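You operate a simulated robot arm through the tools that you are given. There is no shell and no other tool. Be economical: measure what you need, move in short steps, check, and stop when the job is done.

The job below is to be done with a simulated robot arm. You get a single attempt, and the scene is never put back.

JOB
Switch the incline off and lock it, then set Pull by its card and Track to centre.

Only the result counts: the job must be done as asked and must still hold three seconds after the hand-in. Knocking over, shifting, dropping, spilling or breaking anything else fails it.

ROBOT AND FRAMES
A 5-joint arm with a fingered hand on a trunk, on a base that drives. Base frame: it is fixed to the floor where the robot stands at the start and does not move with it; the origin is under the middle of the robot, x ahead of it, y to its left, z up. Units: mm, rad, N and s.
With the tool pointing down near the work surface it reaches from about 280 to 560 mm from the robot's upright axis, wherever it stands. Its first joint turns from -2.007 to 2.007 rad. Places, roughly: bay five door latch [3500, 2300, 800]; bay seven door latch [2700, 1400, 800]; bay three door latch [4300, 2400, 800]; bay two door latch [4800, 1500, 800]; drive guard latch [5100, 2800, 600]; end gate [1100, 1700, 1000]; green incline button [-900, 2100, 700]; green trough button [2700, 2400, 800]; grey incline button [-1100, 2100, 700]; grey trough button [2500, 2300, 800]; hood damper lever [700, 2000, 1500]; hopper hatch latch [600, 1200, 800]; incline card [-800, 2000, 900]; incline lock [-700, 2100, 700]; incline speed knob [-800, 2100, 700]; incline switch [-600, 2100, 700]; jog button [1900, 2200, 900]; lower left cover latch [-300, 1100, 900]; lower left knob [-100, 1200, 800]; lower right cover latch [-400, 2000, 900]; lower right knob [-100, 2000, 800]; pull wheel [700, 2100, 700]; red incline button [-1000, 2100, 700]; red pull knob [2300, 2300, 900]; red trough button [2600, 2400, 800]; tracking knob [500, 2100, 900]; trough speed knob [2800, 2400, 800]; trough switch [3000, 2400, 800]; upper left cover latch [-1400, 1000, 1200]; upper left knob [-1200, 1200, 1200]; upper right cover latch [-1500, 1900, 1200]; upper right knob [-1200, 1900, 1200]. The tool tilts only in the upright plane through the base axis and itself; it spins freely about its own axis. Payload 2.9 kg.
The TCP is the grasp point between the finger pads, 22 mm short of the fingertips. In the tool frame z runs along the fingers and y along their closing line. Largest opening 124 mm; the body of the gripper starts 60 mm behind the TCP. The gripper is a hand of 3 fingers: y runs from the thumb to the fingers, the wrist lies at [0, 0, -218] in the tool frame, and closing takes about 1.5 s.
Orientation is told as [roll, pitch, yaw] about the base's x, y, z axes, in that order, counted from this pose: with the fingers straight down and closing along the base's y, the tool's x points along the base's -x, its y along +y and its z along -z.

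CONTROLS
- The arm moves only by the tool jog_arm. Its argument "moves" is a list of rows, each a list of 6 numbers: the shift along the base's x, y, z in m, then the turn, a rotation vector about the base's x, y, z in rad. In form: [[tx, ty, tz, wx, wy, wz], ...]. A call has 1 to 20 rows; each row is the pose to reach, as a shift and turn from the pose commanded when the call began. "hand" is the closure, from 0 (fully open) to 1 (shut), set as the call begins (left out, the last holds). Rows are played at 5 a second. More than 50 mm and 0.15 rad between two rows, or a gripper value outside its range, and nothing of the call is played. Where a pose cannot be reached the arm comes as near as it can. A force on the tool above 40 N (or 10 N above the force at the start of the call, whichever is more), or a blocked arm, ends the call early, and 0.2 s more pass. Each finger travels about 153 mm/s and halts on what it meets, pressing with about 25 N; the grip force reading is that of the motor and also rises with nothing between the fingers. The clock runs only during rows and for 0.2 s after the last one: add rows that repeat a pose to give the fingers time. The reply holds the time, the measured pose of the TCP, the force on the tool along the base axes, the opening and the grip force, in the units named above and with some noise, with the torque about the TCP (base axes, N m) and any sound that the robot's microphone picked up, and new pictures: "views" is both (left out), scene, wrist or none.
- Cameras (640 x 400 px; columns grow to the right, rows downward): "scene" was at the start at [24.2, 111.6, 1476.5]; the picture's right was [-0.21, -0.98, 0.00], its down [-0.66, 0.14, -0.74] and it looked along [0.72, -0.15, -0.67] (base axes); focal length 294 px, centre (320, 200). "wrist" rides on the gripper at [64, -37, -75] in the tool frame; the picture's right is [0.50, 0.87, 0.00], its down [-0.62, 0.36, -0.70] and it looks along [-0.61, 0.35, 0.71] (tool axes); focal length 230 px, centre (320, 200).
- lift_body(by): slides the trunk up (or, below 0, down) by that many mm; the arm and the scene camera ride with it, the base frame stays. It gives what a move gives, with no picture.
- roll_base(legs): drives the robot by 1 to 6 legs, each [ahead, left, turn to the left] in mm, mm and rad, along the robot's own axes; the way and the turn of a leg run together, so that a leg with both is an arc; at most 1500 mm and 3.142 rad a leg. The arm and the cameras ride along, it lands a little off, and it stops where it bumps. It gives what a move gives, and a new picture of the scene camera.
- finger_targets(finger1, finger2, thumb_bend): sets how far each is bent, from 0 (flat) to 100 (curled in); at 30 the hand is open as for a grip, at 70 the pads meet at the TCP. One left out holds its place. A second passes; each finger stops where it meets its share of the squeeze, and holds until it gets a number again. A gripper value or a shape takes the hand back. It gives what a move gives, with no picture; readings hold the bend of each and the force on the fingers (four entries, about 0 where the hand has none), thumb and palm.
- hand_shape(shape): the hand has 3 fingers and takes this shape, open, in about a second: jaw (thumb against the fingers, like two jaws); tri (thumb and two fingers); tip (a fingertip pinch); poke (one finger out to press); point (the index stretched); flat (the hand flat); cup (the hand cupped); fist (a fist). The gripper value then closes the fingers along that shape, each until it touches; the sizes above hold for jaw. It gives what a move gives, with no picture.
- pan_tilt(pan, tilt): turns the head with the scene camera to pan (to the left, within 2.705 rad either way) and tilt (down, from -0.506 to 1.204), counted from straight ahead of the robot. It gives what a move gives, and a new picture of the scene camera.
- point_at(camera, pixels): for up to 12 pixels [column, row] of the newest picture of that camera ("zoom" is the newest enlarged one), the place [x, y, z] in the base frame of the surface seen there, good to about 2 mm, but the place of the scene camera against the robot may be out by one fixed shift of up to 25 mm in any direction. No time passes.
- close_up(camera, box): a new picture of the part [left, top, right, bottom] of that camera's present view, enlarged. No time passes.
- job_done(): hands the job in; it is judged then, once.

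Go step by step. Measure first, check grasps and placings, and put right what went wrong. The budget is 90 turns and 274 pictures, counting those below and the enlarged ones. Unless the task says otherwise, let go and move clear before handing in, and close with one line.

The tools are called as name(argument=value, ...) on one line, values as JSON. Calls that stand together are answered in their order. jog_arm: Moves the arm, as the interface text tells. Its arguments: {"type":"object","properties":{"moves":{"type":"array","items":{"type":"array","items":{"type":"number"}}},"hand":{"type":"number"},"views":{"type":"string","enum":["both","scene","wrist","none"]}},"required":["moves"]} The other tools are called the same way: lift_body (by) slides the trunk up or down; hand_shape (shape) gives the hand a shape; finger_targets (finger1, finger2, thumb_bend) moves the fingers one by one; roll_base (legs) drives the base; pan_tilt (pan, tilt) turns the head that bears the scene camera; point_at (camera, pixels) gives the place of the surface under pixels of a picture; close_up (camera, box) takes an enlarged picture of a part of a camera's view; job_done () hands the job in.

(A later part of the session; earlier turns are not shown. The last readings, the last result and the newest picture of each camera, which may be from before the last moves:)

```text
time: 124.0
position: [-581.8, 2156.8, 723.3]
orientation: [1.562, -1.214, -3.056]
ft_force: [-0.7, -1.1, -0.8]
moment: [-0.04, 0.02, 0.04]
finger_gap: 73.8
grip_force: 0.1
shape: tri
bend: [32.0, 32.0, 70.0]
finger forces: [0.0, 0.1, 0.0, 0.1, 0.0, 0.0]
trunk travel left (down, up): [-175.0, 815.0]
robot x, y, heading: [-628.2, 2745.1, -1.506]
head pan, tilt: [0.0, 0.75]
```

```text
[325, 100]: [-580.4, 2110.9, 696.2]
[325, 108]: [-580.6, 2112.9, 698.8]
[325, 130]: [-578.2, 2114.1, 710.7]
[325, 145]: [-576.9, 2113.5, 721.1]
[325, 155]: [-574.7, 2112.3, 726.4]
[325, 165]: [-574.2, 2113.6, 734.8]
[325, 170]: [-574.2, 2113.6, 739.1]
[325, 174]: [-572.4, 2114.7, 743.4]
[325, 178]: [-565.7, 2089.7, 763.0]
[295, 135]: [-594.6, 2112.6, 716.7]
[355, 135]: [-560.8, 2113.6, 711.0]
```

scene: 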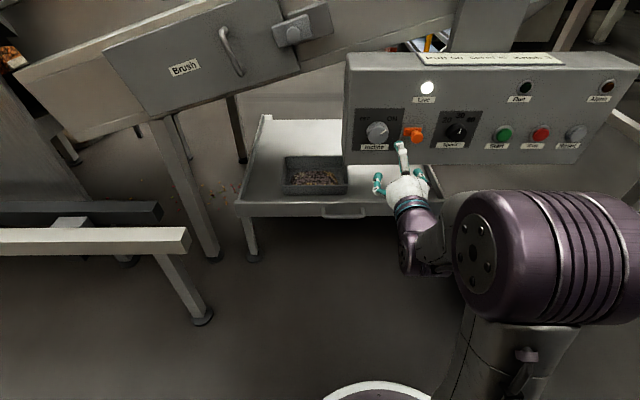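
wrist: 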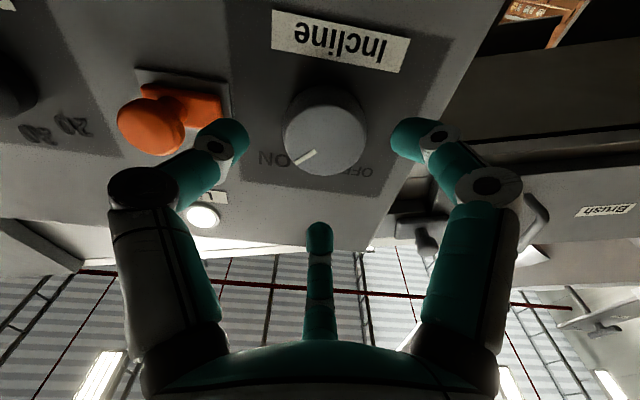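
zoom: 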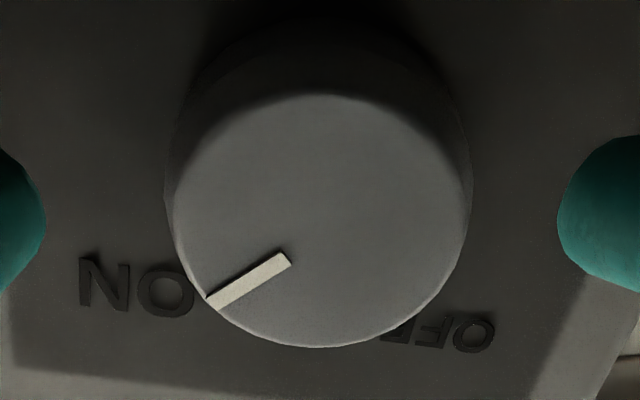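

The knob face spans z 697–744, so its centre is (-578,2114,720). I'll advance 40 mm and close on it.

jog_arm(moves=[[0.001, -0.013, -0.001, 0, 0, 0], [0.002, -0.027, -0.002, 0, 0, 0], [0.0033, -0.039, -0.0028, 0, 0, 0], [0.0033, -0.039, -0.0028, 0, 0, 0]], views="wrist")

jog_arm(moves=[[0, 0, 0, 0, 0, 0], [0, 0, 0, 0, 0, 0], [0, 0, 0, 0, 0, 0], [0, 0, 0, 0, 0, 0], [0, 0, 0, 0, 0, 0], [0, 0, 0, 0, 0, 0]], hand=0.8, views="wrist")

```text
time: 125.0
position: [-578.4, 2119.3, 721.2]
orientation: [1.561, -1.215, -3.056]
ft_force: [-0.4, -0.2, 0.2]
moment: [0.01, -0.04, 0.01]
finger_gap: 74.0
grip_force: 0.0
shape: tri
bend: [32.0, 32.0, 70.0]
finger forces: [0.0, 0.1, 0.0, 0.0, 0.1, 0.1]
trunk travel left (down, up): [-175.0, 815.0]
robot x, y, heading: [-631.8, 2747.0, -1.5]
head pan, tilt: [0.0, 0.75]
```

wrist: 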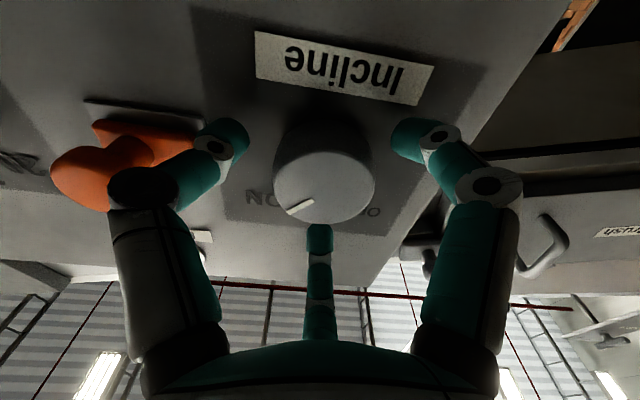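

```text
time: 126.4
position: [-578.4, 2118.3, 720.8]
orientation: [1.564, -1.215, -3.053]
ft_force: [0.6, -1.8, 0.4]
moment: [-0.06, -0.01, 0.0]
finger_gap: 42.1
grip_force: 25.5
shape: tri
bend: [77.0, 77.0, 70.0]
finger forces: [22.7, 22.2, 0.1, 0.1, 22.5, 0.0]
trunk travel left (down, up): [-175.0, 815.0]
robot x, y, heading: [-630.6, 2748.5, -1.499]
head pan, tilt: [0.0, 0.75]
```

wrist: 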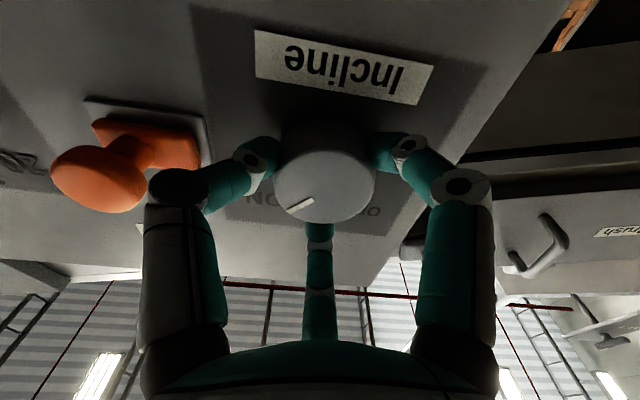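

A firm three-finger grip (gap 42 mm, 22 N). I'll turn counter-clockwise as seen from the front, toward OFF.

jog_arm(moves=[[0, 0, 0, -0.0079, 0.0997, 0], [0, 0, 0, -0.0158, 0.1994, 0], [0, 0, 0, -0.0237, 0.2991, 0], [0, 0, 0, -0.0316, 0.3988, 0], [0, 0, 0, -0.0395, 0.4985, 0], [0, 0, 0, -0.0474, 0.5982, 0], [0, 0, 0, -0.0553, 0.6979, 0], [0, 0, 0, -0.0632, 0.7976, 0], [0, 0, 0, -0.0711, 0.8973, 0], [0, 0, 0, -0.079, 0.997, 0], [0, 0, 0, -0.0869, 1.0967, 0], [0, 0, 0, -0.0948, 1.1964, 0], [0, 0, 0, -0.1027, 1.2961, 0], [0, 0, 0, -0.1106, 1.3958, 0]], views="both")

```text
time: 129.4
position: [-578.0, 2119.0, 720.6]
orientation: [-1.567, -0.524, 0.076]
ft_force: [18.0, 1.3, 3.9]
moment: [-0.13, 0.02, 0.27]
finger_gap: 41.9
grip_force: 25.1
shape: tri
bend: [77.0, 77.0, 70.0]
finger forces: [22.7, 26.9, 0.1, 0.1, 24.5, 0.0]
trunk travel left (down, up): [-175.0, 815.0]
robot x, y, heading: [-619.8, 2747.3, -1.501]
head pan, tilt: [0.0, 0.75]
```

scene: 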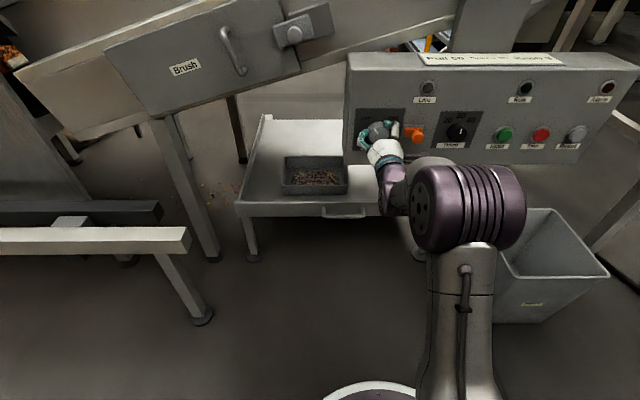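
wrist: 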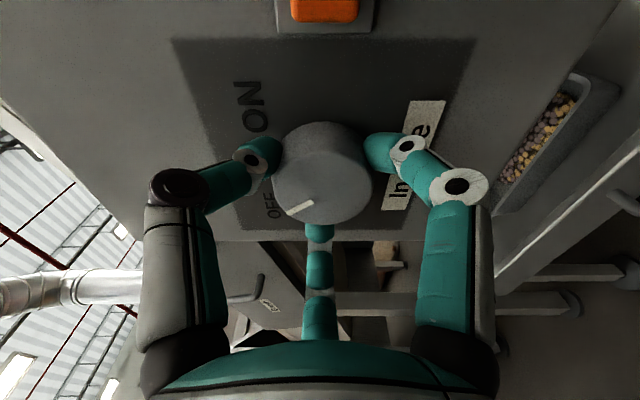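

The Live lamp (428,88) has gone out and the pointer is at OFF. I'll release and back off to look.

jog_arm(moves=[[0, 0, 0, 0, 0, 0], [0, 0, 0, 0, 0, 0], [0, 0, 0, 0, 0, 0], [0, 0, 0, 0, 0, 0]], hand=0.4, views="none")

jog_arm(moves=[[-0.0016, 0.02, 0, 0, 0, 0], [-0.0048, 0.06, 0, 0, 0, 0], [-0.008, 0.1, 0, 0, 0, 0], [-0.01, 0.13, 0, 0, 0, 0], [-0.01, 0.13, 0, 0, 0, 0]], views="both")

```text
time: 130.4
position: [-581.1, 2116.8, 721.9]
orientation: [-1.565, -0.529, 0.075]
ft_force: [0.1, 0.8, 0.7]
moment: [-0.02, -0.05, 0.02]
finger_gap: 73.8
grip_force: 0.0
shape: tri
bend: [32.0, 32.0, 70.0]
finger forces: [0.0, 0.0, 0.0, 0.0, 0.0, 0.0]
trunk travel left (down, up): [-175.0, 815.0]
robot x, y, heading: [-628.5, 2745.2, -1.498]
head pan, tilt: [0.0, 0.75]
```

```text
time: 131.6
position: [-590.0, 2249.9, 721.4]
orientation: [-1.566, -0.528, 0.076]
ft_force: [0.0, 0.5, 0.0]
moment: [0.02, -0.01, 0.0]
finger_gap: 74.1
grip_force: 0.0
shape: tri
bend: [32.0, 32.0, 70.0]
finger forces: [0.1, 0.0, 0.1, 0.0, 0.0, 0.0]
trunk travel left (down, up): [-175.0, 815.0]
robot x, y, heading: [-625.9, 2747.1, -1.496]
head pan, tilt: [0.0, 0.75]
```

scene: 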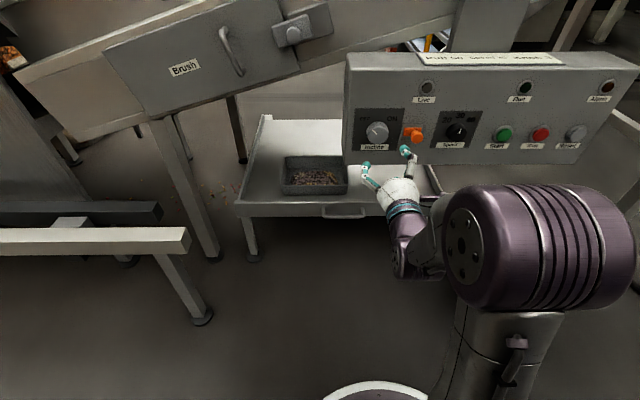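
wrist: 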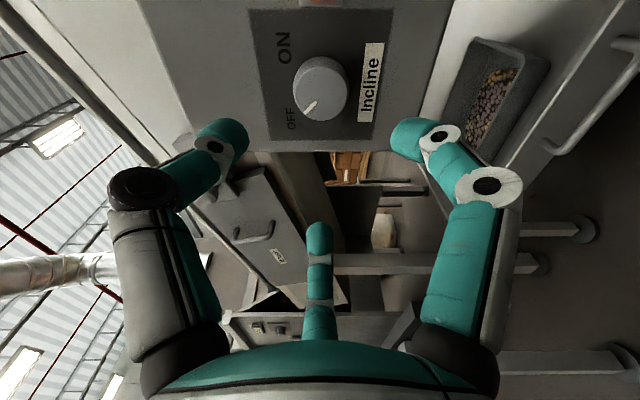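

The pointer now sits at OFF. Next I'll look closely at the lock at (413,133).

close_up(camera="scene", box=[350, 95, 450, 158])

```text
6.35 times, centred on (400, 126) of scene
```

zoom: 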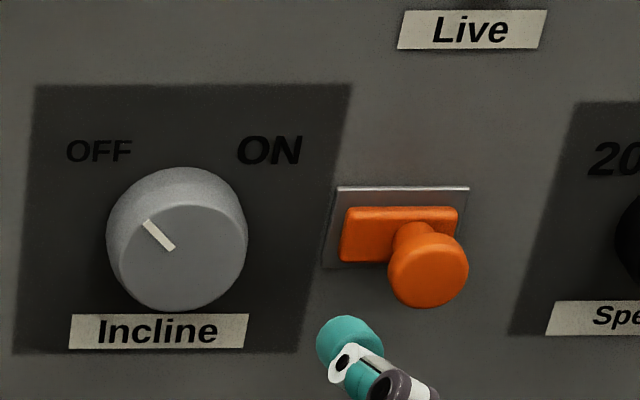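

The lock is a slider with a round orange knob at its right end; it should slide left toward the switch. I'll shift the robot 88 mm right and turn the tool so one finger backs the knob on its right side.

roll_base(legs=[[0, -88, 0]])

jog_arm(moves=[[0, 0, 0, 0.0103, -0.13, 0], [0, 0, 0, 0.0206, -0.26, 0], [0, 0, 0, 0.0309, -0.39, 0], [0, 0, 0, 0.0411, -0.52, 0], [0, 0, 0, 0.0411, -0.52, 0]], views="wrist")

```text
time: 132.7
position: [-678.5, 2241.9, 722.3]
orientation: [-1.565, -0.526, 0.072]
ft_force: [-1.1, 0.1, -0.2]
moment: [0.02, 0.02, -0.01]
finger_gap: 73.9
grip_force: 0.0
shape: tri
bend: [32.0, 32.0, 70.0]
finger forces: [0.0, 0.1, 0.0, 0.0, 0.0, 0.0]
trunk travel left (down, up): [-175.0, 815.0]
robot x, y, heading: [-718.0, 2739.3, -1.495]
head pan, tilt: [0.0, 0.75]
```

scene: 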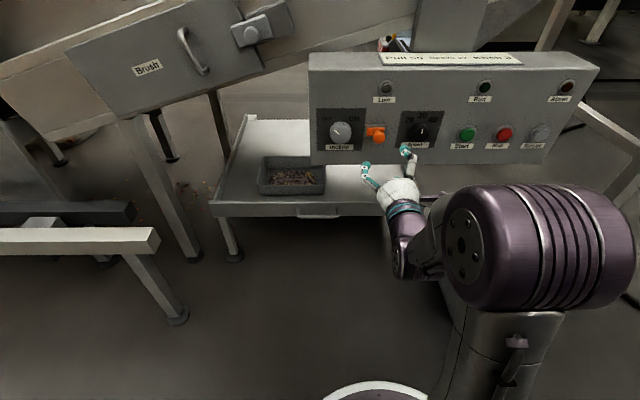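

```text
time: 133.9
position: [-677.5, 2241.4, 721.0]
orientation: [-1.56, -1.05, 0.068]
ft_force: [0.3, -1.1, 0.3]
moment: [0.01, 0.01, -0.02]
finger_gap: 73.8
grip_force: 0.0
shape: tri
bend: [32.0, 32.0, 70.0]
finger forces: [0.0, 0.0, 0.0, 0.1, 0.0, 0.1]
trunk travel left (down, up): [-175.0, 815.0]
robot x, y, heading: [-716.2, 2737.5, -1.501]
head pan, tilt: [0.0, 0.75]
```

wrist: 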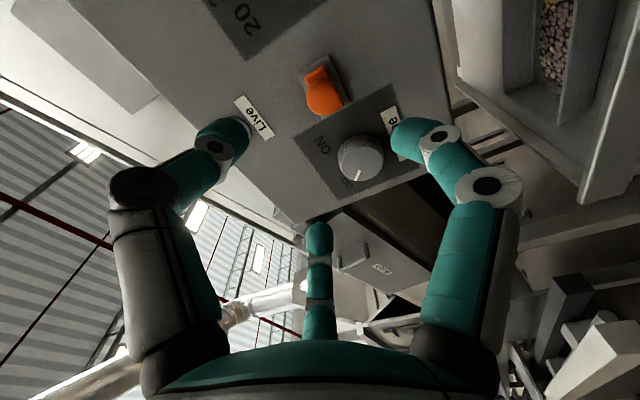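

point_at(camera="wrist", pixels=[[324, 97], [312, 97], [336, 97], [324, 86], [324, 110], [318, 74], [305, 70], [348, 108], [330, 100]])

close_up(camera="wrist", box=[270, 40, 400, 120])

```text
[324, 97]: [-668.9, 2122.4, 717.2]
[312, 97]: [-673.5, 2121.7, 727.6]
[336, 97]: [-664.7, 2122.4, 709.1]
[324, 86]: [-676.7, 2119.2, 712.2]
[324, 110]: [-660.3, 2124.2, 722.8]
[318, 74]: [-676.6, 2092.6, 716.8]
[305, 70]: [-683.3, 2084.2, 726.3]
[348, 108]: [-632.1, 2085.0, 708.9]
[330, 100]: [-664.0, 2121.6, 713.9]
```

```text
4.92 times, centred on (335, 80) of wrist
```

zoom: 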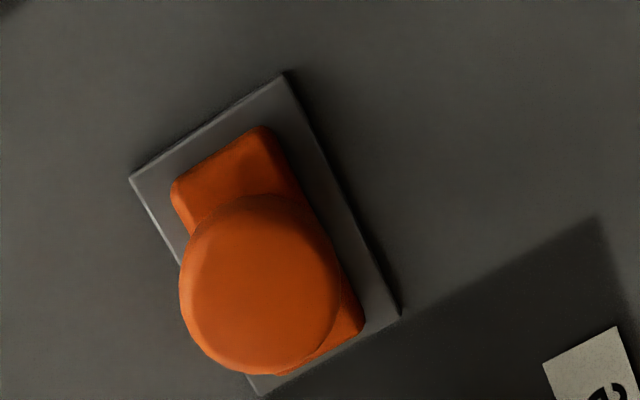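

point_at(camera="zoom", pixels=[[283, 76], [134, 181], [396, 316], [258, 388], [262, 130], [174, 188], [361, 330], [225, 135], [260, 282], [190, 300], [330, 270]])

```text
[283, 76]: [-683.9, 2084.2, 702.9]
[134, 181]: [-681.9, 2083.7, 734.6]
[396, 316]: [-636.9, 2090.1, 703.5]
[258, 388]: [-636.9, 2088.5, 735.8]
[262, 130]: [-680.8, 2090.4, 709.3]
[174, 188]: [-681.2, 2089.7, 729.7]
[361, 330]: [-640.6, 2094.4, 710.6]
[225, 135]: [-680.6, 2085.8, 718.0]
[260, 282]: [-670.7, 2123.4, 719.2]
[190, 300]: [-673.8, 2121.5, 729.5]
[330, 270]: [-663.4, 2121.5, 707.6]
```

The lock knob centre is (-669,2123,719). I'll advance straight onto it and close.

jog_arm(moves=[[0.003, -0.04, -0.001, 0, 0, 0], [0.006, -0.08, -0.002, 0, 0, 0], [0.0078, -0.1, -0.002, 0, 0, 0], [0.0088, -0.116, -0.002, 0, 0, 0], [0.0088, -0.116, -0.002, 0, 0, 0]], views="wrist")

jog_arm(moves=[[0, 0, 0, 0, 0, 0], [0, 0, 0, 0, 0, 0], [0, 0, 0, 0, 0, 0], [0, 0, 0, 0, 0, 0], [0, 0, 0, 0, 0, 0], [0, 0, 0, 0, 0, 0]], hand=0.9, views="wrist")

```text
time: 135.1
position: [-671.0, 2125.1, 720.6]
orientation: [-1.562, -1.048, 0.069]
ft_force: [-0.1, 0.1, -0.1]
moment: [0.0, 0.01, 0.03]
finger_gap: 74.1
grip_force: 0.0
shape: tri
bend: [32.0, 32.0, 70.0]
finger forces: [0.0, 0.0, 0.1, 0.1, 0.0, 0.0]
trunk travel left (down, up): [-175.0, 815.0]
robot x, y, heading: [-717.2, 2740.9, -1.502]
head pan, tilt: [0.0, 0.75]
```

wrist: 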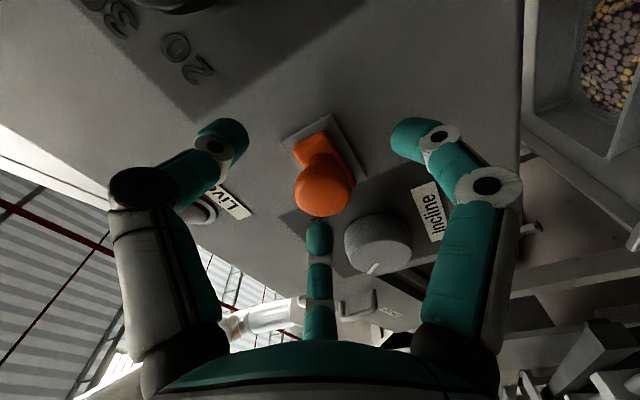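

```text
time: 136.5
position: [-669.6, 2125.1, 719.7]
orientation: [-1.56, -1.049, 0.068]
ft_force: [0.2, -14.3, 5.2]
moment: [0.0, -0.09, -0.21]
finger_gap: 17.3
grip_force: 25.3
shape: tri
bend: [74.0, 56.0, 70.0]
finger forces: [21.6, 25.9, 0.1, 0.0, 21.5, 0.0]
trunk travel left (down, up): [-175.0, 815.0]
robot x, y, heading: [-713.2, 2739.9, -1.5]
head pan, tilt: [0.0, 0.75]
```

wrist: 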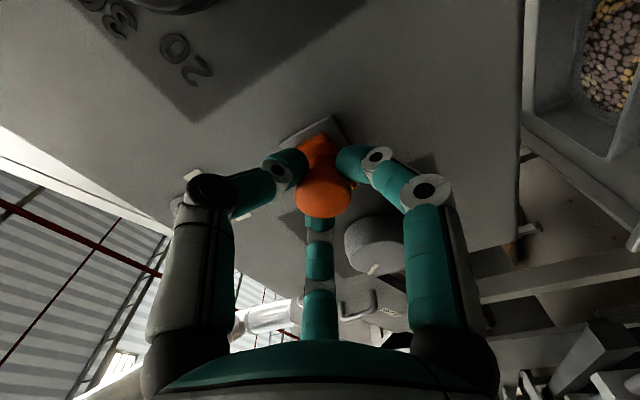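

The knob is held on three sides. I'll slide it left toward the switch in small steps, watching force.

jog_arm(moves=[[0.004, 0.0003, 0, 0, 0, 0.006], [0.008, 0.0006, 0, 0, 0, 0.013], [0.012, 0.001, 0, 0, 0, 0.02], [0.016, 0.0013, 0, 0, 0, 0.026], [0.02, 0.0016, 0, 0, 0, 0.033], [0.024, 0.002, 0, 0, 0, 0.039]], views="both")

```text
time: 137.9
position: [-645.8, 2126.5, 720.5]
orientation: [-1.56, -1.049, 0.111]
ft_force: [2.6, -18.1, 8.4]
moment: [-0.01, -0.18, -0.24]
finger_gap: 16.6
grip_force: 24.7
shape: tri
bend: [74.0, 56.0, 70.0]
finger forces: [21.3, 28.1, 0.1, 0.0, 20.9, 0.1]
trunk travel left (down, up): [-175.0, 815.0]
robot x, y, heading: [-717.3, 2741.7, -1.501]
head pan, tilt: [0.0, 0.75]
```

scene: 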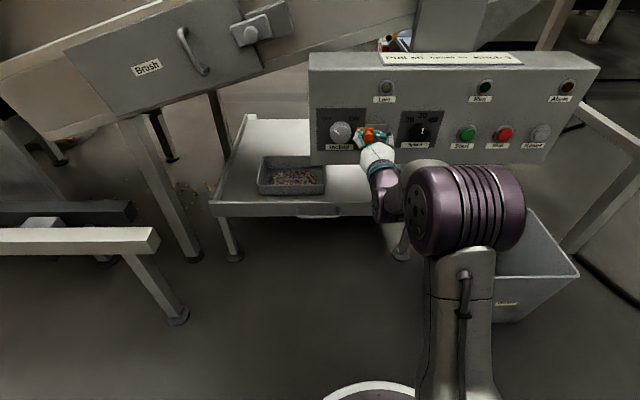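
wrist: 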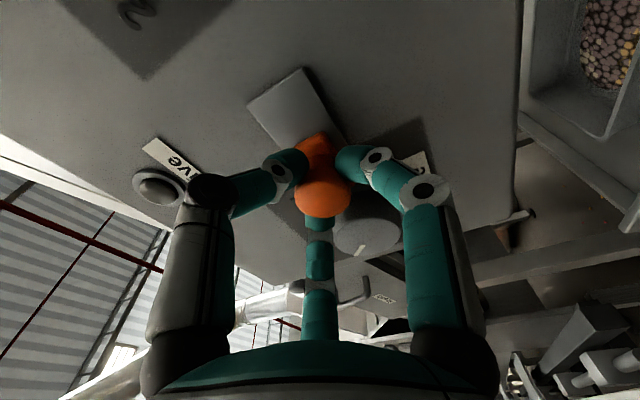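

The slider moved 24 mm freely. I'll continue gently until it stops.

jog_arm(moves=[[0.003, 0.0002, 0, 0, 0, 0.005], [0.006, 0.0005, 0, 0, 0, 0.01], [0.009, 0.0007, 0, 0, 0, 0.015], [0.012, 0.001, 0, 0, 0, 0.02]], views="wrist")

```text
time: 138.9
position: [-638.8, 2126.9, 718.2]
orientation: [-1.552, -1.054, 0.122]
ft_force: [-26.2, -14.3, 1.5]
moment: [0.01, -0.21, -0.51]
finger_gap: 16.6
grip_force: 25.6
shape: tri
bend: [74.0, 60.0, 70.0]
finger forces: [18.5, 18.5, 0.0, 0.1, 30.9, 0.1]
trunk travel left (down, up): [-175.0, 815.0]
robot x, y, heading: [-717.1, 2741.1, -1.501]
head pan, tilt: [0.0, 0.75]
```

wrist: 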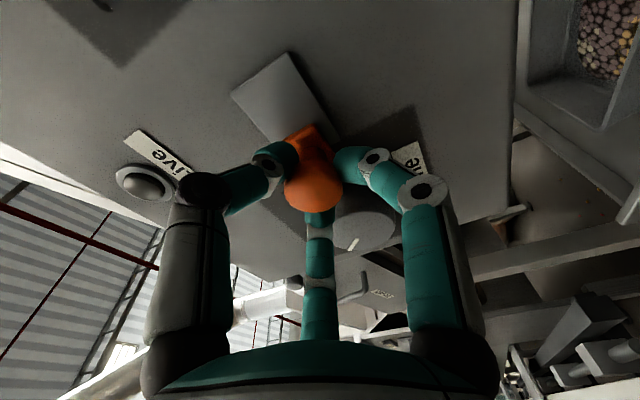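

It met a firm stop (-26 N) after about 30 mm of travel. I'll open, back off and check.

jog_arm(moves=[[0, 0, 0, 0, 0, 0], [0, 0, 0, 0, 0, 0], [0, 0, 0, 0, 0, 0], [0, 0, 0, 0, 0, 0], [0, 0, 0, 0, 0, 0]], hand=0.5, views="none")

jog_arm(moves=[[-0.003, 0.02, 0, 0, 0, 0], [-0.008, 0.06, 0, 0, 0, 0], [-0.013, 0.1, 0, 0, 0, 0], [-0.02, 0.14, 0, 0, 0, 0], [-0.026, 0.18, 0, 0, 0, 0], [-0.026, 0.18, 0, 0, 0, 0]], views="both")

close_up(camera="scene", box=[310, 95, 410, 158])

```text
time: 140.1
position: [-633.8, 2128.0, 720.2]
orientation: [-1.56, -1.049, 0.132]
ft_force: [0.7, 0.3, 0.0]
moment: [0.05, 0.0, 0.0]
finger_gap: 61.4
grip_force: 0.1
shape: tri
bend: [37.0, 37.0, 70.0]
finger forces: [0.1, 0.0, 0.0, 0.0, 0.0, 0.0]
trunk travel left (down, up): [-175.0, 815.0]
robot x, y, heading: [-716.6, 2739.4, -1.5]
head pan, tilt: [0.0, 0.75]
```

```text
time: 141.5
position: [-655.5, 2270.0, 737.8]
orientation: [-1.559, -1.049, 0.13]
ft_force: [0.0, 0.3, -0.4]
moment: [-0.03, -0.01, -0.01]
finger_gap: 61.4
grip_force: 0.0
shape: tri
bend: [37.0, 37.0, 70.0]
finger forces: [0.1, 0.0, 0.1, 0.1, 0.1, 0.0]
out of reach, approached as far as the arm can: row 4, 5, 6
trunk travel left (down, up): [-175.0, 815.0]
robot x, y, heading: [-717.7, 2741.3, -1.504]
head pan, tilt: [0.0, 0.75]
```

scene: 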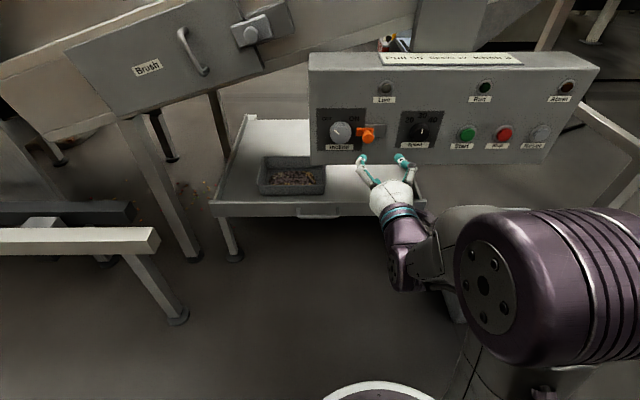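
wrist: 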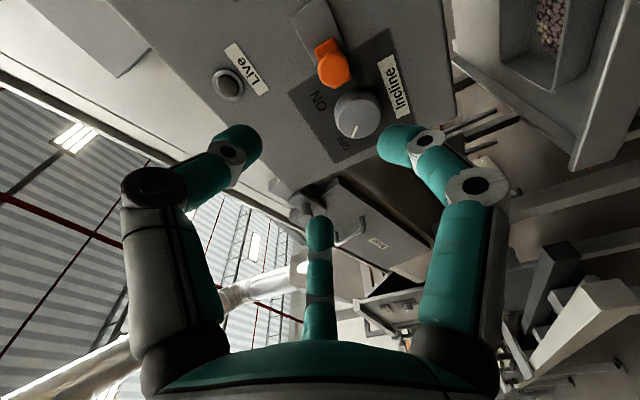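

```text
6.35 times, centred on (360, 126) of scene
```

zoom: 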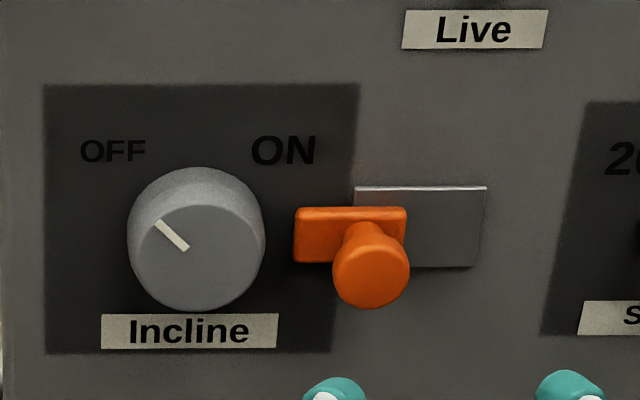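

The bar has slid left to the switch, by roughly 30 mm. I'll measure it to be sure it's at the stop.

close_up(camera="wrist", box=[270, 0, 400, 140])

point_at(camera="wrist", pixels=[[334, 70], [318, 48], [333, 42], [310, 10], [329, 82], [352, 72]])

```text
2.86 times, centred on (335, 70) of wrist
```

zoom: 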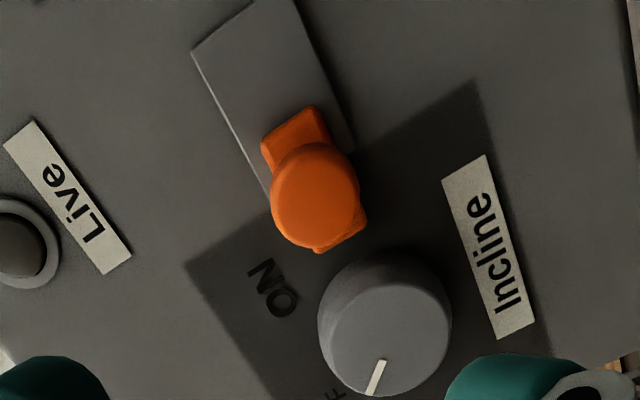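

```text
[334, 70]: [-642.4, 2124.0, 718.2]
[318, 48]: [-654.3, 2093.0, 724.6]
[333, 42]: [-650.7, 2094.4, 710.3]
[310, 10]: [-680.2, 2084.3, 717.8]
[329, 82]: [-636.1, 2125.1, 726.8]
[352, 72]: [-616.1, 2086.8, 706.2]
```

The bar moved 28 mm. To be sure it's at the full stop I'll re-grip the knob and press left once more.

jog_arm(moves=[[0.004, -0.04, 0, 0, 0, 0], [0.008, -0.08, 0, 0, 0, 0], [0.012, -0.12, 0, 0, 0, 0], [0.015, -0.155, 0, 0, 0, -0.005], [0.018, -0.182, 0, 0, 0, -0.01], [0.018, -0.182, 0, 0, 0, -0.01]], views="wrist")

jog_arm(moves=[[0, 0, 0, 0, 0, 0], [0, 0, 0, 0, 0, 0], [0, 0, 0, 0, 0, 0], [0, 0, 0, 0, 0, 0], [0, 0, 0, 0, 0, 0], [0, 0, 0, 0, 0, 0]], hand=0.9, views="none")

jog_arm(moves=[[0.003, 0.0002, 0, 0, 0, 0.005], [0.006, 0.0005, 0, 0, 0, 0.01], [0.009, 0.0007, 0, 0, 0, 0.015], [0.012, 0.001, 0, 0, 0, 0.02]], views="wrist")

```text
time: 142.7
position: [-637.7, 2108.4, 739.5]
orientation: [-1.558, -1.049, 0.115]
ft_force: [-3.3, 20.2, -0.7]
moment: [-0.24, -0.09, -0.68]
finger_gap: 62.3
grip_force: 0.1
shape: tri
bend: [36.0, 36.0, 69.0]
finger forces: [1.9, 0.0, 0.0, 0.0, 19.0, 0.0]
trunk travel left (down, up): [-175.0, 815.0]
robot x, y, heading: [-715.6, 2739.3, -1.505]
head pan, tilt: [0.0, 0.75]
stopped in row 5: the force on the tool passed its limit at 62 N (the readings are from after the stop); the commanded pose is now the measured one
```

wrist: 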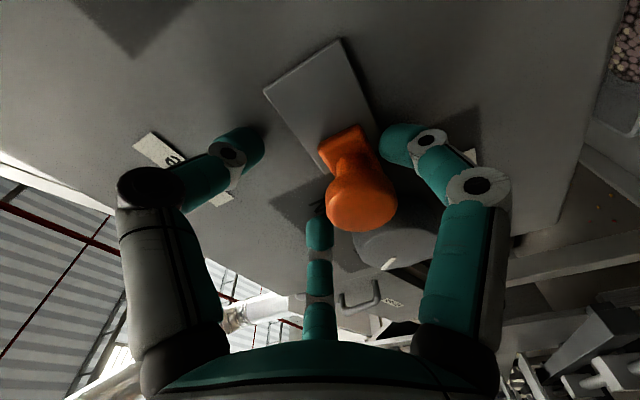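

```text
time: 144.1
position: [-637.5, 2108.0, 739.9]
orientation: [-1.563, -1.048, 0.124]
ft_force: [1.3, 14.6, 9.8]
moment: [0.11, 0.48, -0.11]
finger_gap: 23.9
grip_force: 25.3
shape: tri
bend: [39.0, 70.0, 74.0]
finger forces: [30.4, 45.9, 0.0, 0.0, 0.1, 0.0]
trunk travel left (down, up): [-175.0, 815.0]
robot x, y, heading: [-716.8, 2739.7, -1.5]
head pan, tilt: [0.0, 0.75]
```

```text
time: 145.1
position: [-631.8, 2109.9, 740.9]
orientation: [-1.569, -1.051, 0.143]
ft_force: [-32.1, 6.0, 18.7]
moment: [-0.05, 1.39, -0.53]
finger_gap: 23.7
grip_force: 24.4
shape: tri
bend: [39.0, 70.0, 74.0]
finger forces: [38.0, 57.4, 0.0, 0.0, 0.0, 0.1]
trunk travel left (down, up): [-175.0, 815.0]
robot x, y, heading: [-718.0, 2738.8, -1.502]
head pan, tilt: [0.0, 0.75]
```

wrist: 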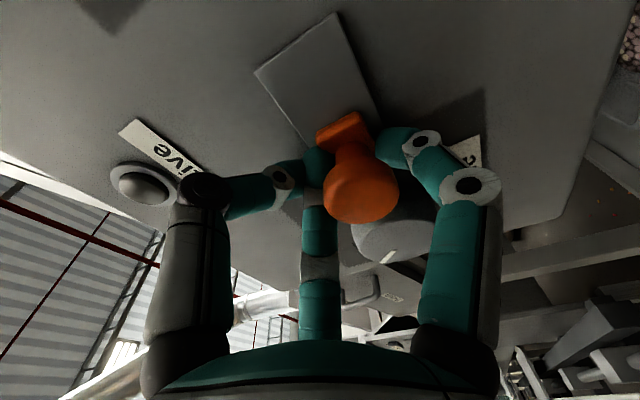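

That approach overshot (the commanded pose had been the reached one) and the fingertips touched the panel, but the slider held at its stop under 32 N. I'll open and retract, then inspect.

jog_arm(moves=[[0, 0, 0, 0, 0, 0], [0, 0, 0, 0, 0, 0], [0, 0, 0, 0, 0, 0], [0, 0, 0, 0, 0, 0], [0, 0, 0, 0, 0, 0]], hand=0.4, views="none")

jog_arm(moves=[[-0.003, 0.02, 0, 0, 0, 0], [-0.008, 0.06, 0, 0, 0, 0], [-0.013, 0.1, 0, 0, 0, 0], [-0.019, 0.14, 0, 0, 0, 0], [-0.019, 0.14, 0, 0, 0, 0]], views="both")

close_up(camera="scene", box=[300, 50, 600, 180])

```text
time: 146.3
position: [-625.5, 2108.8, 737.6]
orientation: [-1.558, -1.048, 0.138]
ft_force: [3.6, 21.9, -4.1]
moment: [0.23, -0.07, -0.38]
finger_gap: 66.2
grip_force: 0.1
shape: tri
bend: [30.0, 32.0, 75.0]
finger forces: [6.8, 0.0, 0.1, 0.0, 15.1, 0.1]
trunk travel left (down, up): [-175.0, 815.0]
robot x, y, heading: [-716.5, 2736.0, -1.497]
head pan, tilt: [0.0, 0.75]
```

```text
time: 147.5
position: [-646.2, 2247.9, 736.7]
orientation: [-1.554, -1.048, 0.138]
ft_force: [0.6, 0.0, 0.0]
moment: [-0.01, 0.01, -0.04]
finger_gap: 74.1
grip_force: 0.1
shape: tri
bend: [32.0, 32.0, 70.0]
finger forces: [0.0, 0.0, 0.0, 0.0, 0.1, 0.0]
trunk travel left (down, up): [-175.0, 815.0]
robot x, y, heading: [-715.2, 2741.5, -1.5]
head pan, tilt: [0.0, 0.75]
```

scene: 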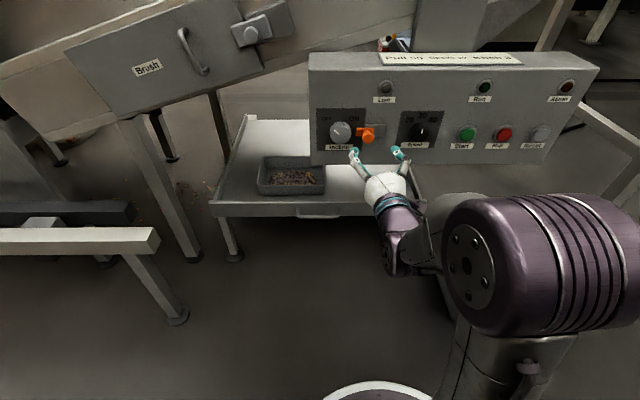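
wrist: 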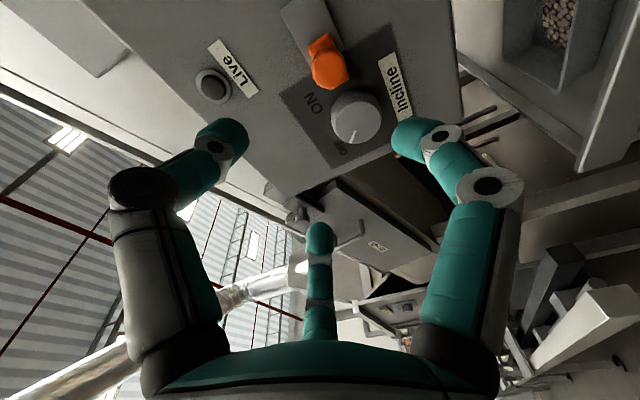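

```text
2.13 times, centred on (450, 115) of scene
```

zoom: 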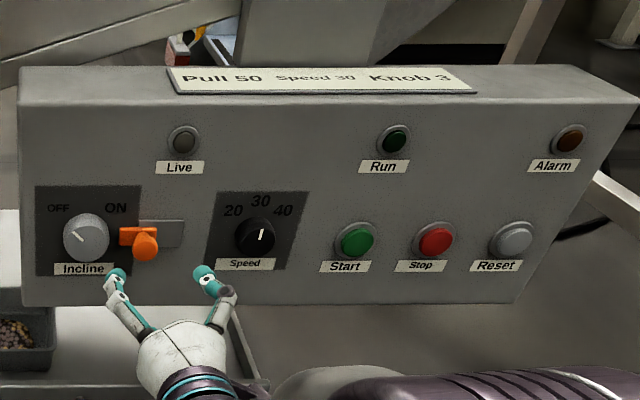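

Switch at OFF, lock slid across, everything else unchanged. Now I'll back off and drive to the Pull wheel near (680,2110,730).

roll_base(legs=[[-150, 0, 0], [100, 1347, 0]])

pan_tilt(pan=0.0, tilt=0.45)

```text
time: 155.2
position: [701.9, 2395.4, 736.8]
orientation: [-1.554, -1.049, 0.142]
ft_force: [0.2, 0.0, 0.3]
moment: [0.01, 0.04, -0.03]
finger_gap: 74.0
grip_force: 0.0
shape: tri
bend: [32.0, 32.0, 70.0]
finger forces: [0.0, 0.0, 0.0, 0.0, 0.0, 0.0]
trunk travel left (down, up): [-175.0, 815.0]
robot x, y, heading: [633.2, 2887.1, -1.495]
head pan, tilt: [0.0, 0.75]
```

scene: 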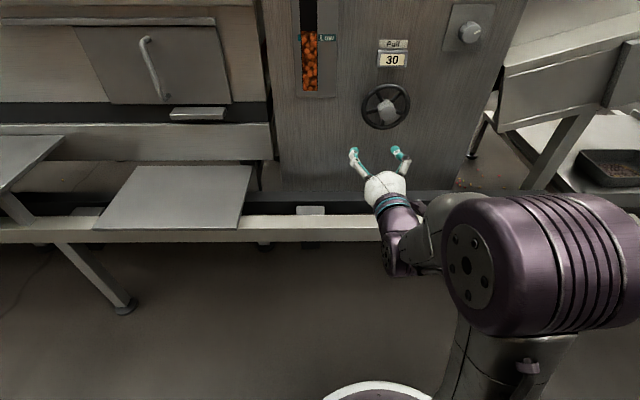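

```text
time: 156.0
position: [701.9, 2396.1, 737.1]
orientation: [-1.553, -1.048, 0.141]
ft_force: [-0.7, -0.2, 0.5]
moment: [0.05, 0.0, 0.0]
finger_gap: 74.4
grip_force: 0.0
shape: tri
bend: [32.0, 32.0, 70.0]
finger forces: [0.0, 0.0, 0.0, 0.1, 0.0, 0.0]
trunk travel left (down, up): [-175.0, 815.0]
robot x, y, heading: [631.1, 2889.0, -1.497]
head pan, tilt: [0.0, 0.45]
```

scene: 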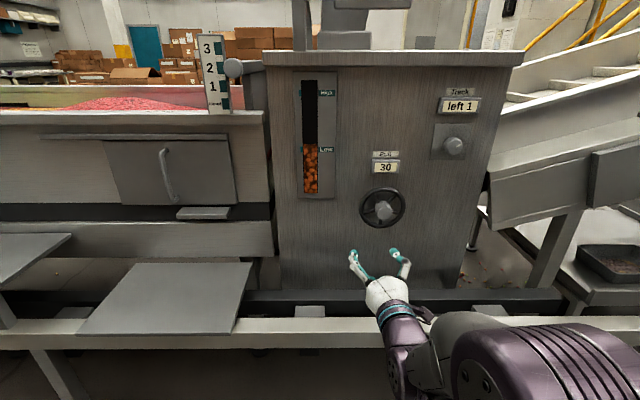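

point_at(camera="scene", pixels=[[382, 209], [366, 209], [400, 209], [382, 192], [382, 226], [300, 215], [440, 230], [453, 145], [438, 150], [468, 130], [420, 320], [430, 340]])

close_up(camera="scene", box=[340, 70, 500, 240])

```text
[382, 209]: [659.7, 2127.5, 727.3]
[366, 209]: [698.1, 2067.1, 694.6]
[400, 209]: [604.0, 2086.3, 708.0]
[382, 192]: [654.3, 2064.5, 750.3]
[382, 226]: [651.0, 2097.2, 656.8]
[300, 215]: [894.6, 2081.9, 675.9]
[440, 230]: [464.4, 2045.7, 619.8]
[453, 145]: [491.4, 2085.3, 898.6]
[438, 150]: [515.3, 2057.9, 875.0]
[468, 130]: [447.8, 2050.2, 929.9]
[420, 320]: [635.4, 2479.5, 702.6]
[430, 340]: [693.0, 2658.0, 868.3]
```

```text
2.35 times, centred on (420, 155) of scene
```

zoom: 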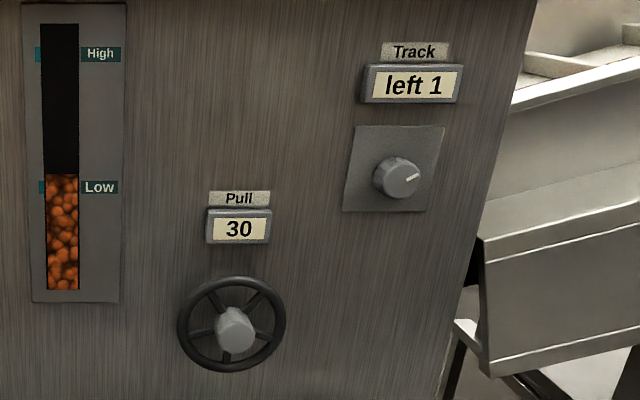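

The Pull display reads 30 and Track reads "left 1". The wheel has a round hub (zoom 235,330) that I can grip like the switch knob; I'll drive in closer and look with the wrist camera.

roll_base(legs=[[129, -30, 0]])

jog_arm(moves=[[-0.016, 0, 0, 0, 0, -0.032], [-0.032, 0, -0.01, 0, 0, -0.065], [-0.032, 0, -0.01, 0, 0, -0.065]], views="wrist")

```text
time: 157.3
position: [681.6, 2265.1, 736.6]
orientation: [-1.553, -1.051, 0.142]
ft_force: [1.1, -0.5, 0.1]
moment: [-0.01, 0.02, 0.0]
finger_gap: 74.1
grip_force: 0.0
shape: tri
bend: [32.0, 32.0, 70.0]
finger forces: [0.1, 0.1, 0.0, 0.0, 0.2, 0.0]
trunk travel left (down, up): [-175.0, 815.0]
robot x, y, heading: [606.4, 2757.7, -1.494]
head pan, tilt: [0.0, 0.45]
```

scene: 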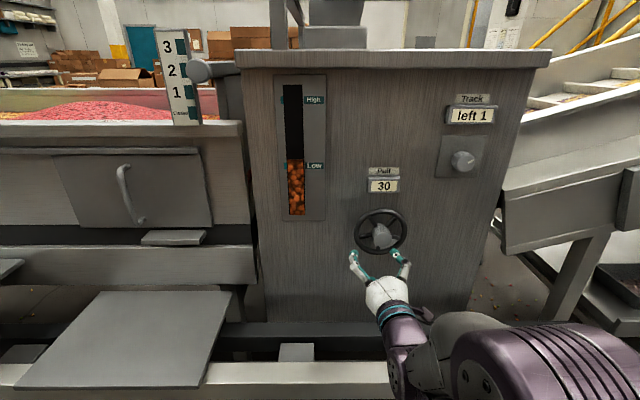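

```text
time: 158.1
position: [650.1, 2264.8, 726.2]
orientation: [-1.553, -1.05, 0.07]
ft_force: [-0.2, 0.2, 0.0]
moment: [-0.01, -0.02, 0.01]
finger_gap: 74.2
grip_force: 0.1
shape: tri
bend: [32.0, 32.0, 70.0]
finger forces: [0.0, 0.0, 0.1, 0.0, 0.0, 0.0]
trunk travel left (down, up): [-175.0, 815.0]
robot x, y, heading: [609.3, 2755.7, -1.496]
head pan, tilt: [0.0, 0.45]
```

wrist: 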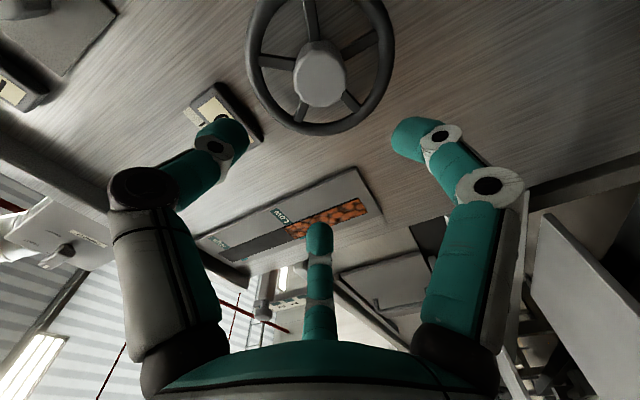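

point_at(camera="wrist", pixels=[[320, 82], [300, 82], [340, 82], [320, 68], [320, 100], [252, 50], [390, 50], [318, 130], [360, 110], [290, 90], [330, 75]])

close_up(camera="wrist", box=[240, 0, 400, 140])

```text
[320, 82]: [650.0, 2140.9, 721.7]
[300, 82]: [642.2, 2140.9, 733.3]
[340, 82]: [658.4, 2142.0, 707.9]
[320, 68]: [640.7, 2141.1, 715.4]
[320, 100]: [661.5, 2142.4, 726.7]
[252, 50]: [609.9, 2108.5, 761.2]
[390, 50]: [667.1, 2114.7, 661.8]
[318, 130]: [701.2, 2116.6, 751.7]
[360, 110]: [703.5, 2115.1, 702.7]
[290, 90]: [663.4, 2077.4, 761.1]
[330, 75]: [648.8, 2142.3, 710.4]
```

```text
2.86 times, centred on (320, 70) of wrist
```

zoom: 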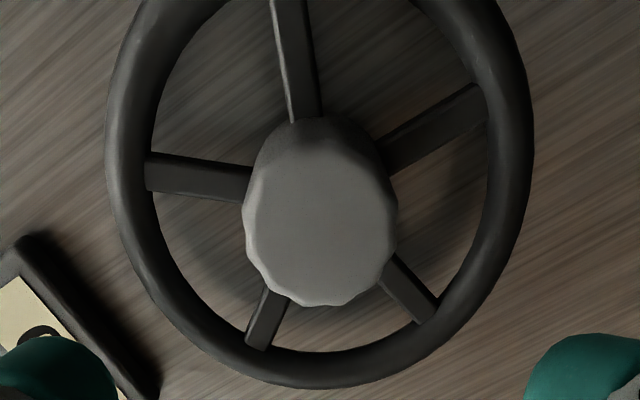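

Hub centre is (647, front y 2141, z 719.5), about 40 mm across, rim radius ~57. I'll approach with a half-closed hand inside the rim.

jog_arm(moves=[[-0.001, -0.04, -0.002, 0, 0, -0.002], [-0.002, -0.075, -0.004, 0, 0, -0.004], [-0.0025, -0.095, -0.0065, 0, 0, -0.006], [-0.0025, -0.095, -0.0065, 0, 0, -0.006]], hand=0.5, views="wrist")

```text
time: 159.1
position: [655.4, 2170.1, 720.5]
orientation: [-1.554, -1.048, 0.063]
ft_force: [0.3, -0.1, 0.7]
moment: [0.03, -0.01, 0.01]
finger_gap: 62.5
grip_force: 0.0
shape: tri
bend: [36.0, 36.0, 70.0]
finger forces: [0.0, 0.0, 0.0, 0.0, 0.0, 0.0]
out of reach, approached as far as the arm can: row 1, 2, 3, 4
trunk travel left (down, up): [-175.0, 815.0]
robot x, y, heading: [612.7, 2754.5, -1.495]
head pan, tilt: [0.0, 0.45]
```

wrist: 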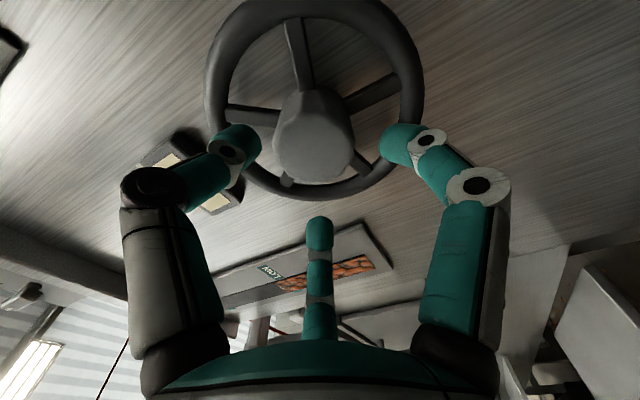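

I need 8 mm less in x with a little yaw. I'll correct that, advance onto the hub and then close.

jog_arm(moves=[[-0.008, 0, -0.001, 0, 0, -0.014], [-0.008, -0.01, -0.001, 0, 0, -0.014], [-0.008, -0.022, -0.001, 0, 0, -0.014], [-0.008, -0.034, -0.001, 0, 0, -0.013], [-0.008, -0.034, -0.001, 0, 0, -0.013]], views="wrist")

```text
time: 160.3
position: [650.5, 2136.4, 719.7]
orientation: [-1.556, -1.048, 0.051]
ft_force: [0.4, 5.5, -1.1]
moment: [-0.1, 0.03, 0.19]
finger_gap: 62.4
grip_force: 0.1
shape: tri
bend: [36.0, 36.0, 70.0]
finger forces: [0.0, 5.0, 0.0, 0.0, 0.1, 0.0]
trunk travel left (down, up): [-175.0, 815.0]
robot x, y, heading: [609.7, 2758.5, -1.493]
head pan, tilt: [0.0, 0.45]
```

wrist: 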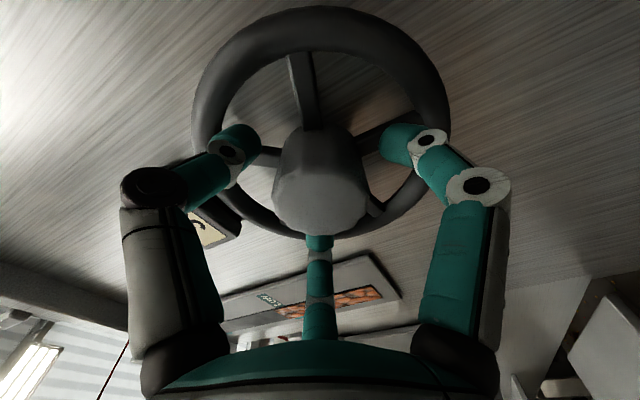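

The hub is centred at (320,190) with light contact on one finger. I'll back off 3 mm and close on it.

jog_arm(moves=[[0, 0.003, 0, 0, 0, 0], [-0.001, 0.003, 0, 0, 0, 0], [-0.001, 0.003, 0, 0, 0, 0], [-0.001, 0.003, 0, 0, 0, 0], [-0.001, 0.003, 0, 0, 0, 0], [-0.001, 0.003, 0, 0, 0, 0]], hand=0.9, views="both")

```text
time: 161.7
position: [650.2, 2139.4, 719.3]
orientation: [-1.552, -1.049, 0.048]
ft_force: [3.2, -11.9, 3.0]
moment: [-0.06, -0.01, 0.04]
finger_gap: 34.6
grip_force: 24.9
shape: tri
bend: [76.0, 76.0, 70.0]
finger forces: [21.7, 22.3, 0.0, 0.0, 23.3, 0.0]
out of reach, approached as far as the arm can: row 2, 3, 4, 5, 6
trunk travel left (down, up): [-175.0, 815.0]
robot x, y, heading: [613.6, 2755.6, -1.495]
head pan, tilt: [0.0, 0.45]
```

scene: 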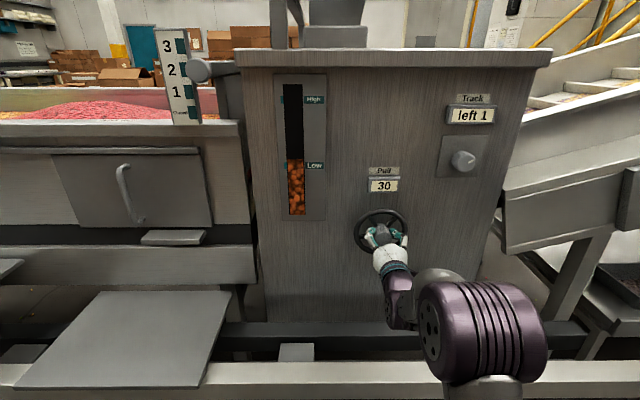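
wrist: 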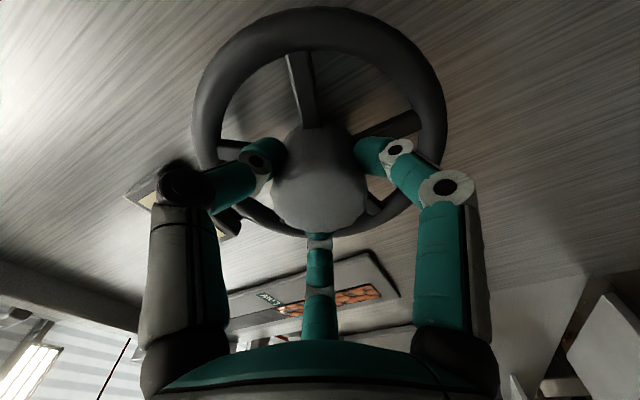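

The hub is gripped firmly (22 N each). I'll turn it 0.5 rad clockwise and read the Pull display.

jog_arm(moves=[[0, 0, 0, 0.006, -0.1, 0], [0, 0, 0, 0.012, -0.2, 0], [0, 0, 0, 0.018, -0.3, 0], [0, 0, 0, 0.024, -0.4, 0], [0, 0, 0, 0.03, -0.5, 0]], views="scene")

close_up(camera="scene", box=[340, 150, 430, 240])

```text
time: 162.9
position: [650.2, 2139.4, 718.9]
orientation: [-1.412, -1.551, -0.091]
ft_force: [-1.7, -11.5, 1.1]
moment: [0.02, 0.06, -0.04]
finger_gap: 34.8
grip_force: 24.9
shape: tri
bend: [76.0, 76.0, 70.0]
finger forces: [22.1, 21.7, 0.0, 0.0, 24.7, 0.0]
trunk travel left (down, up): [-175.0, 815.0]
robot x, y, heading: [608.9, 2756.6, -1.498]
head pan, tilt: [0.0, 0.45]
```

scene: 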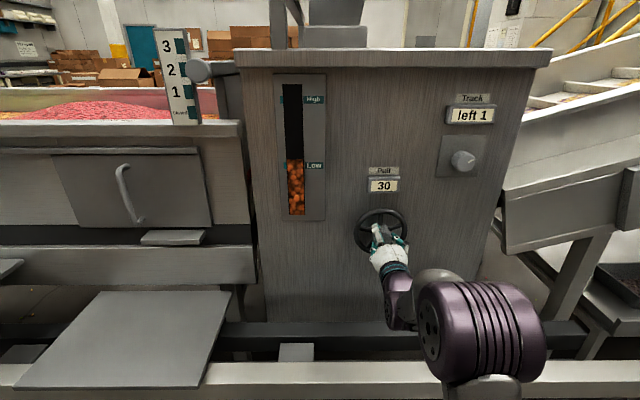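

```text
4.44 times, centred on (385, 195) of scene
```

zoom: 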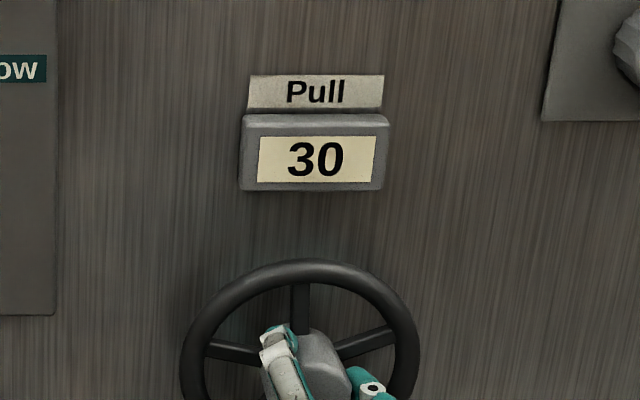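

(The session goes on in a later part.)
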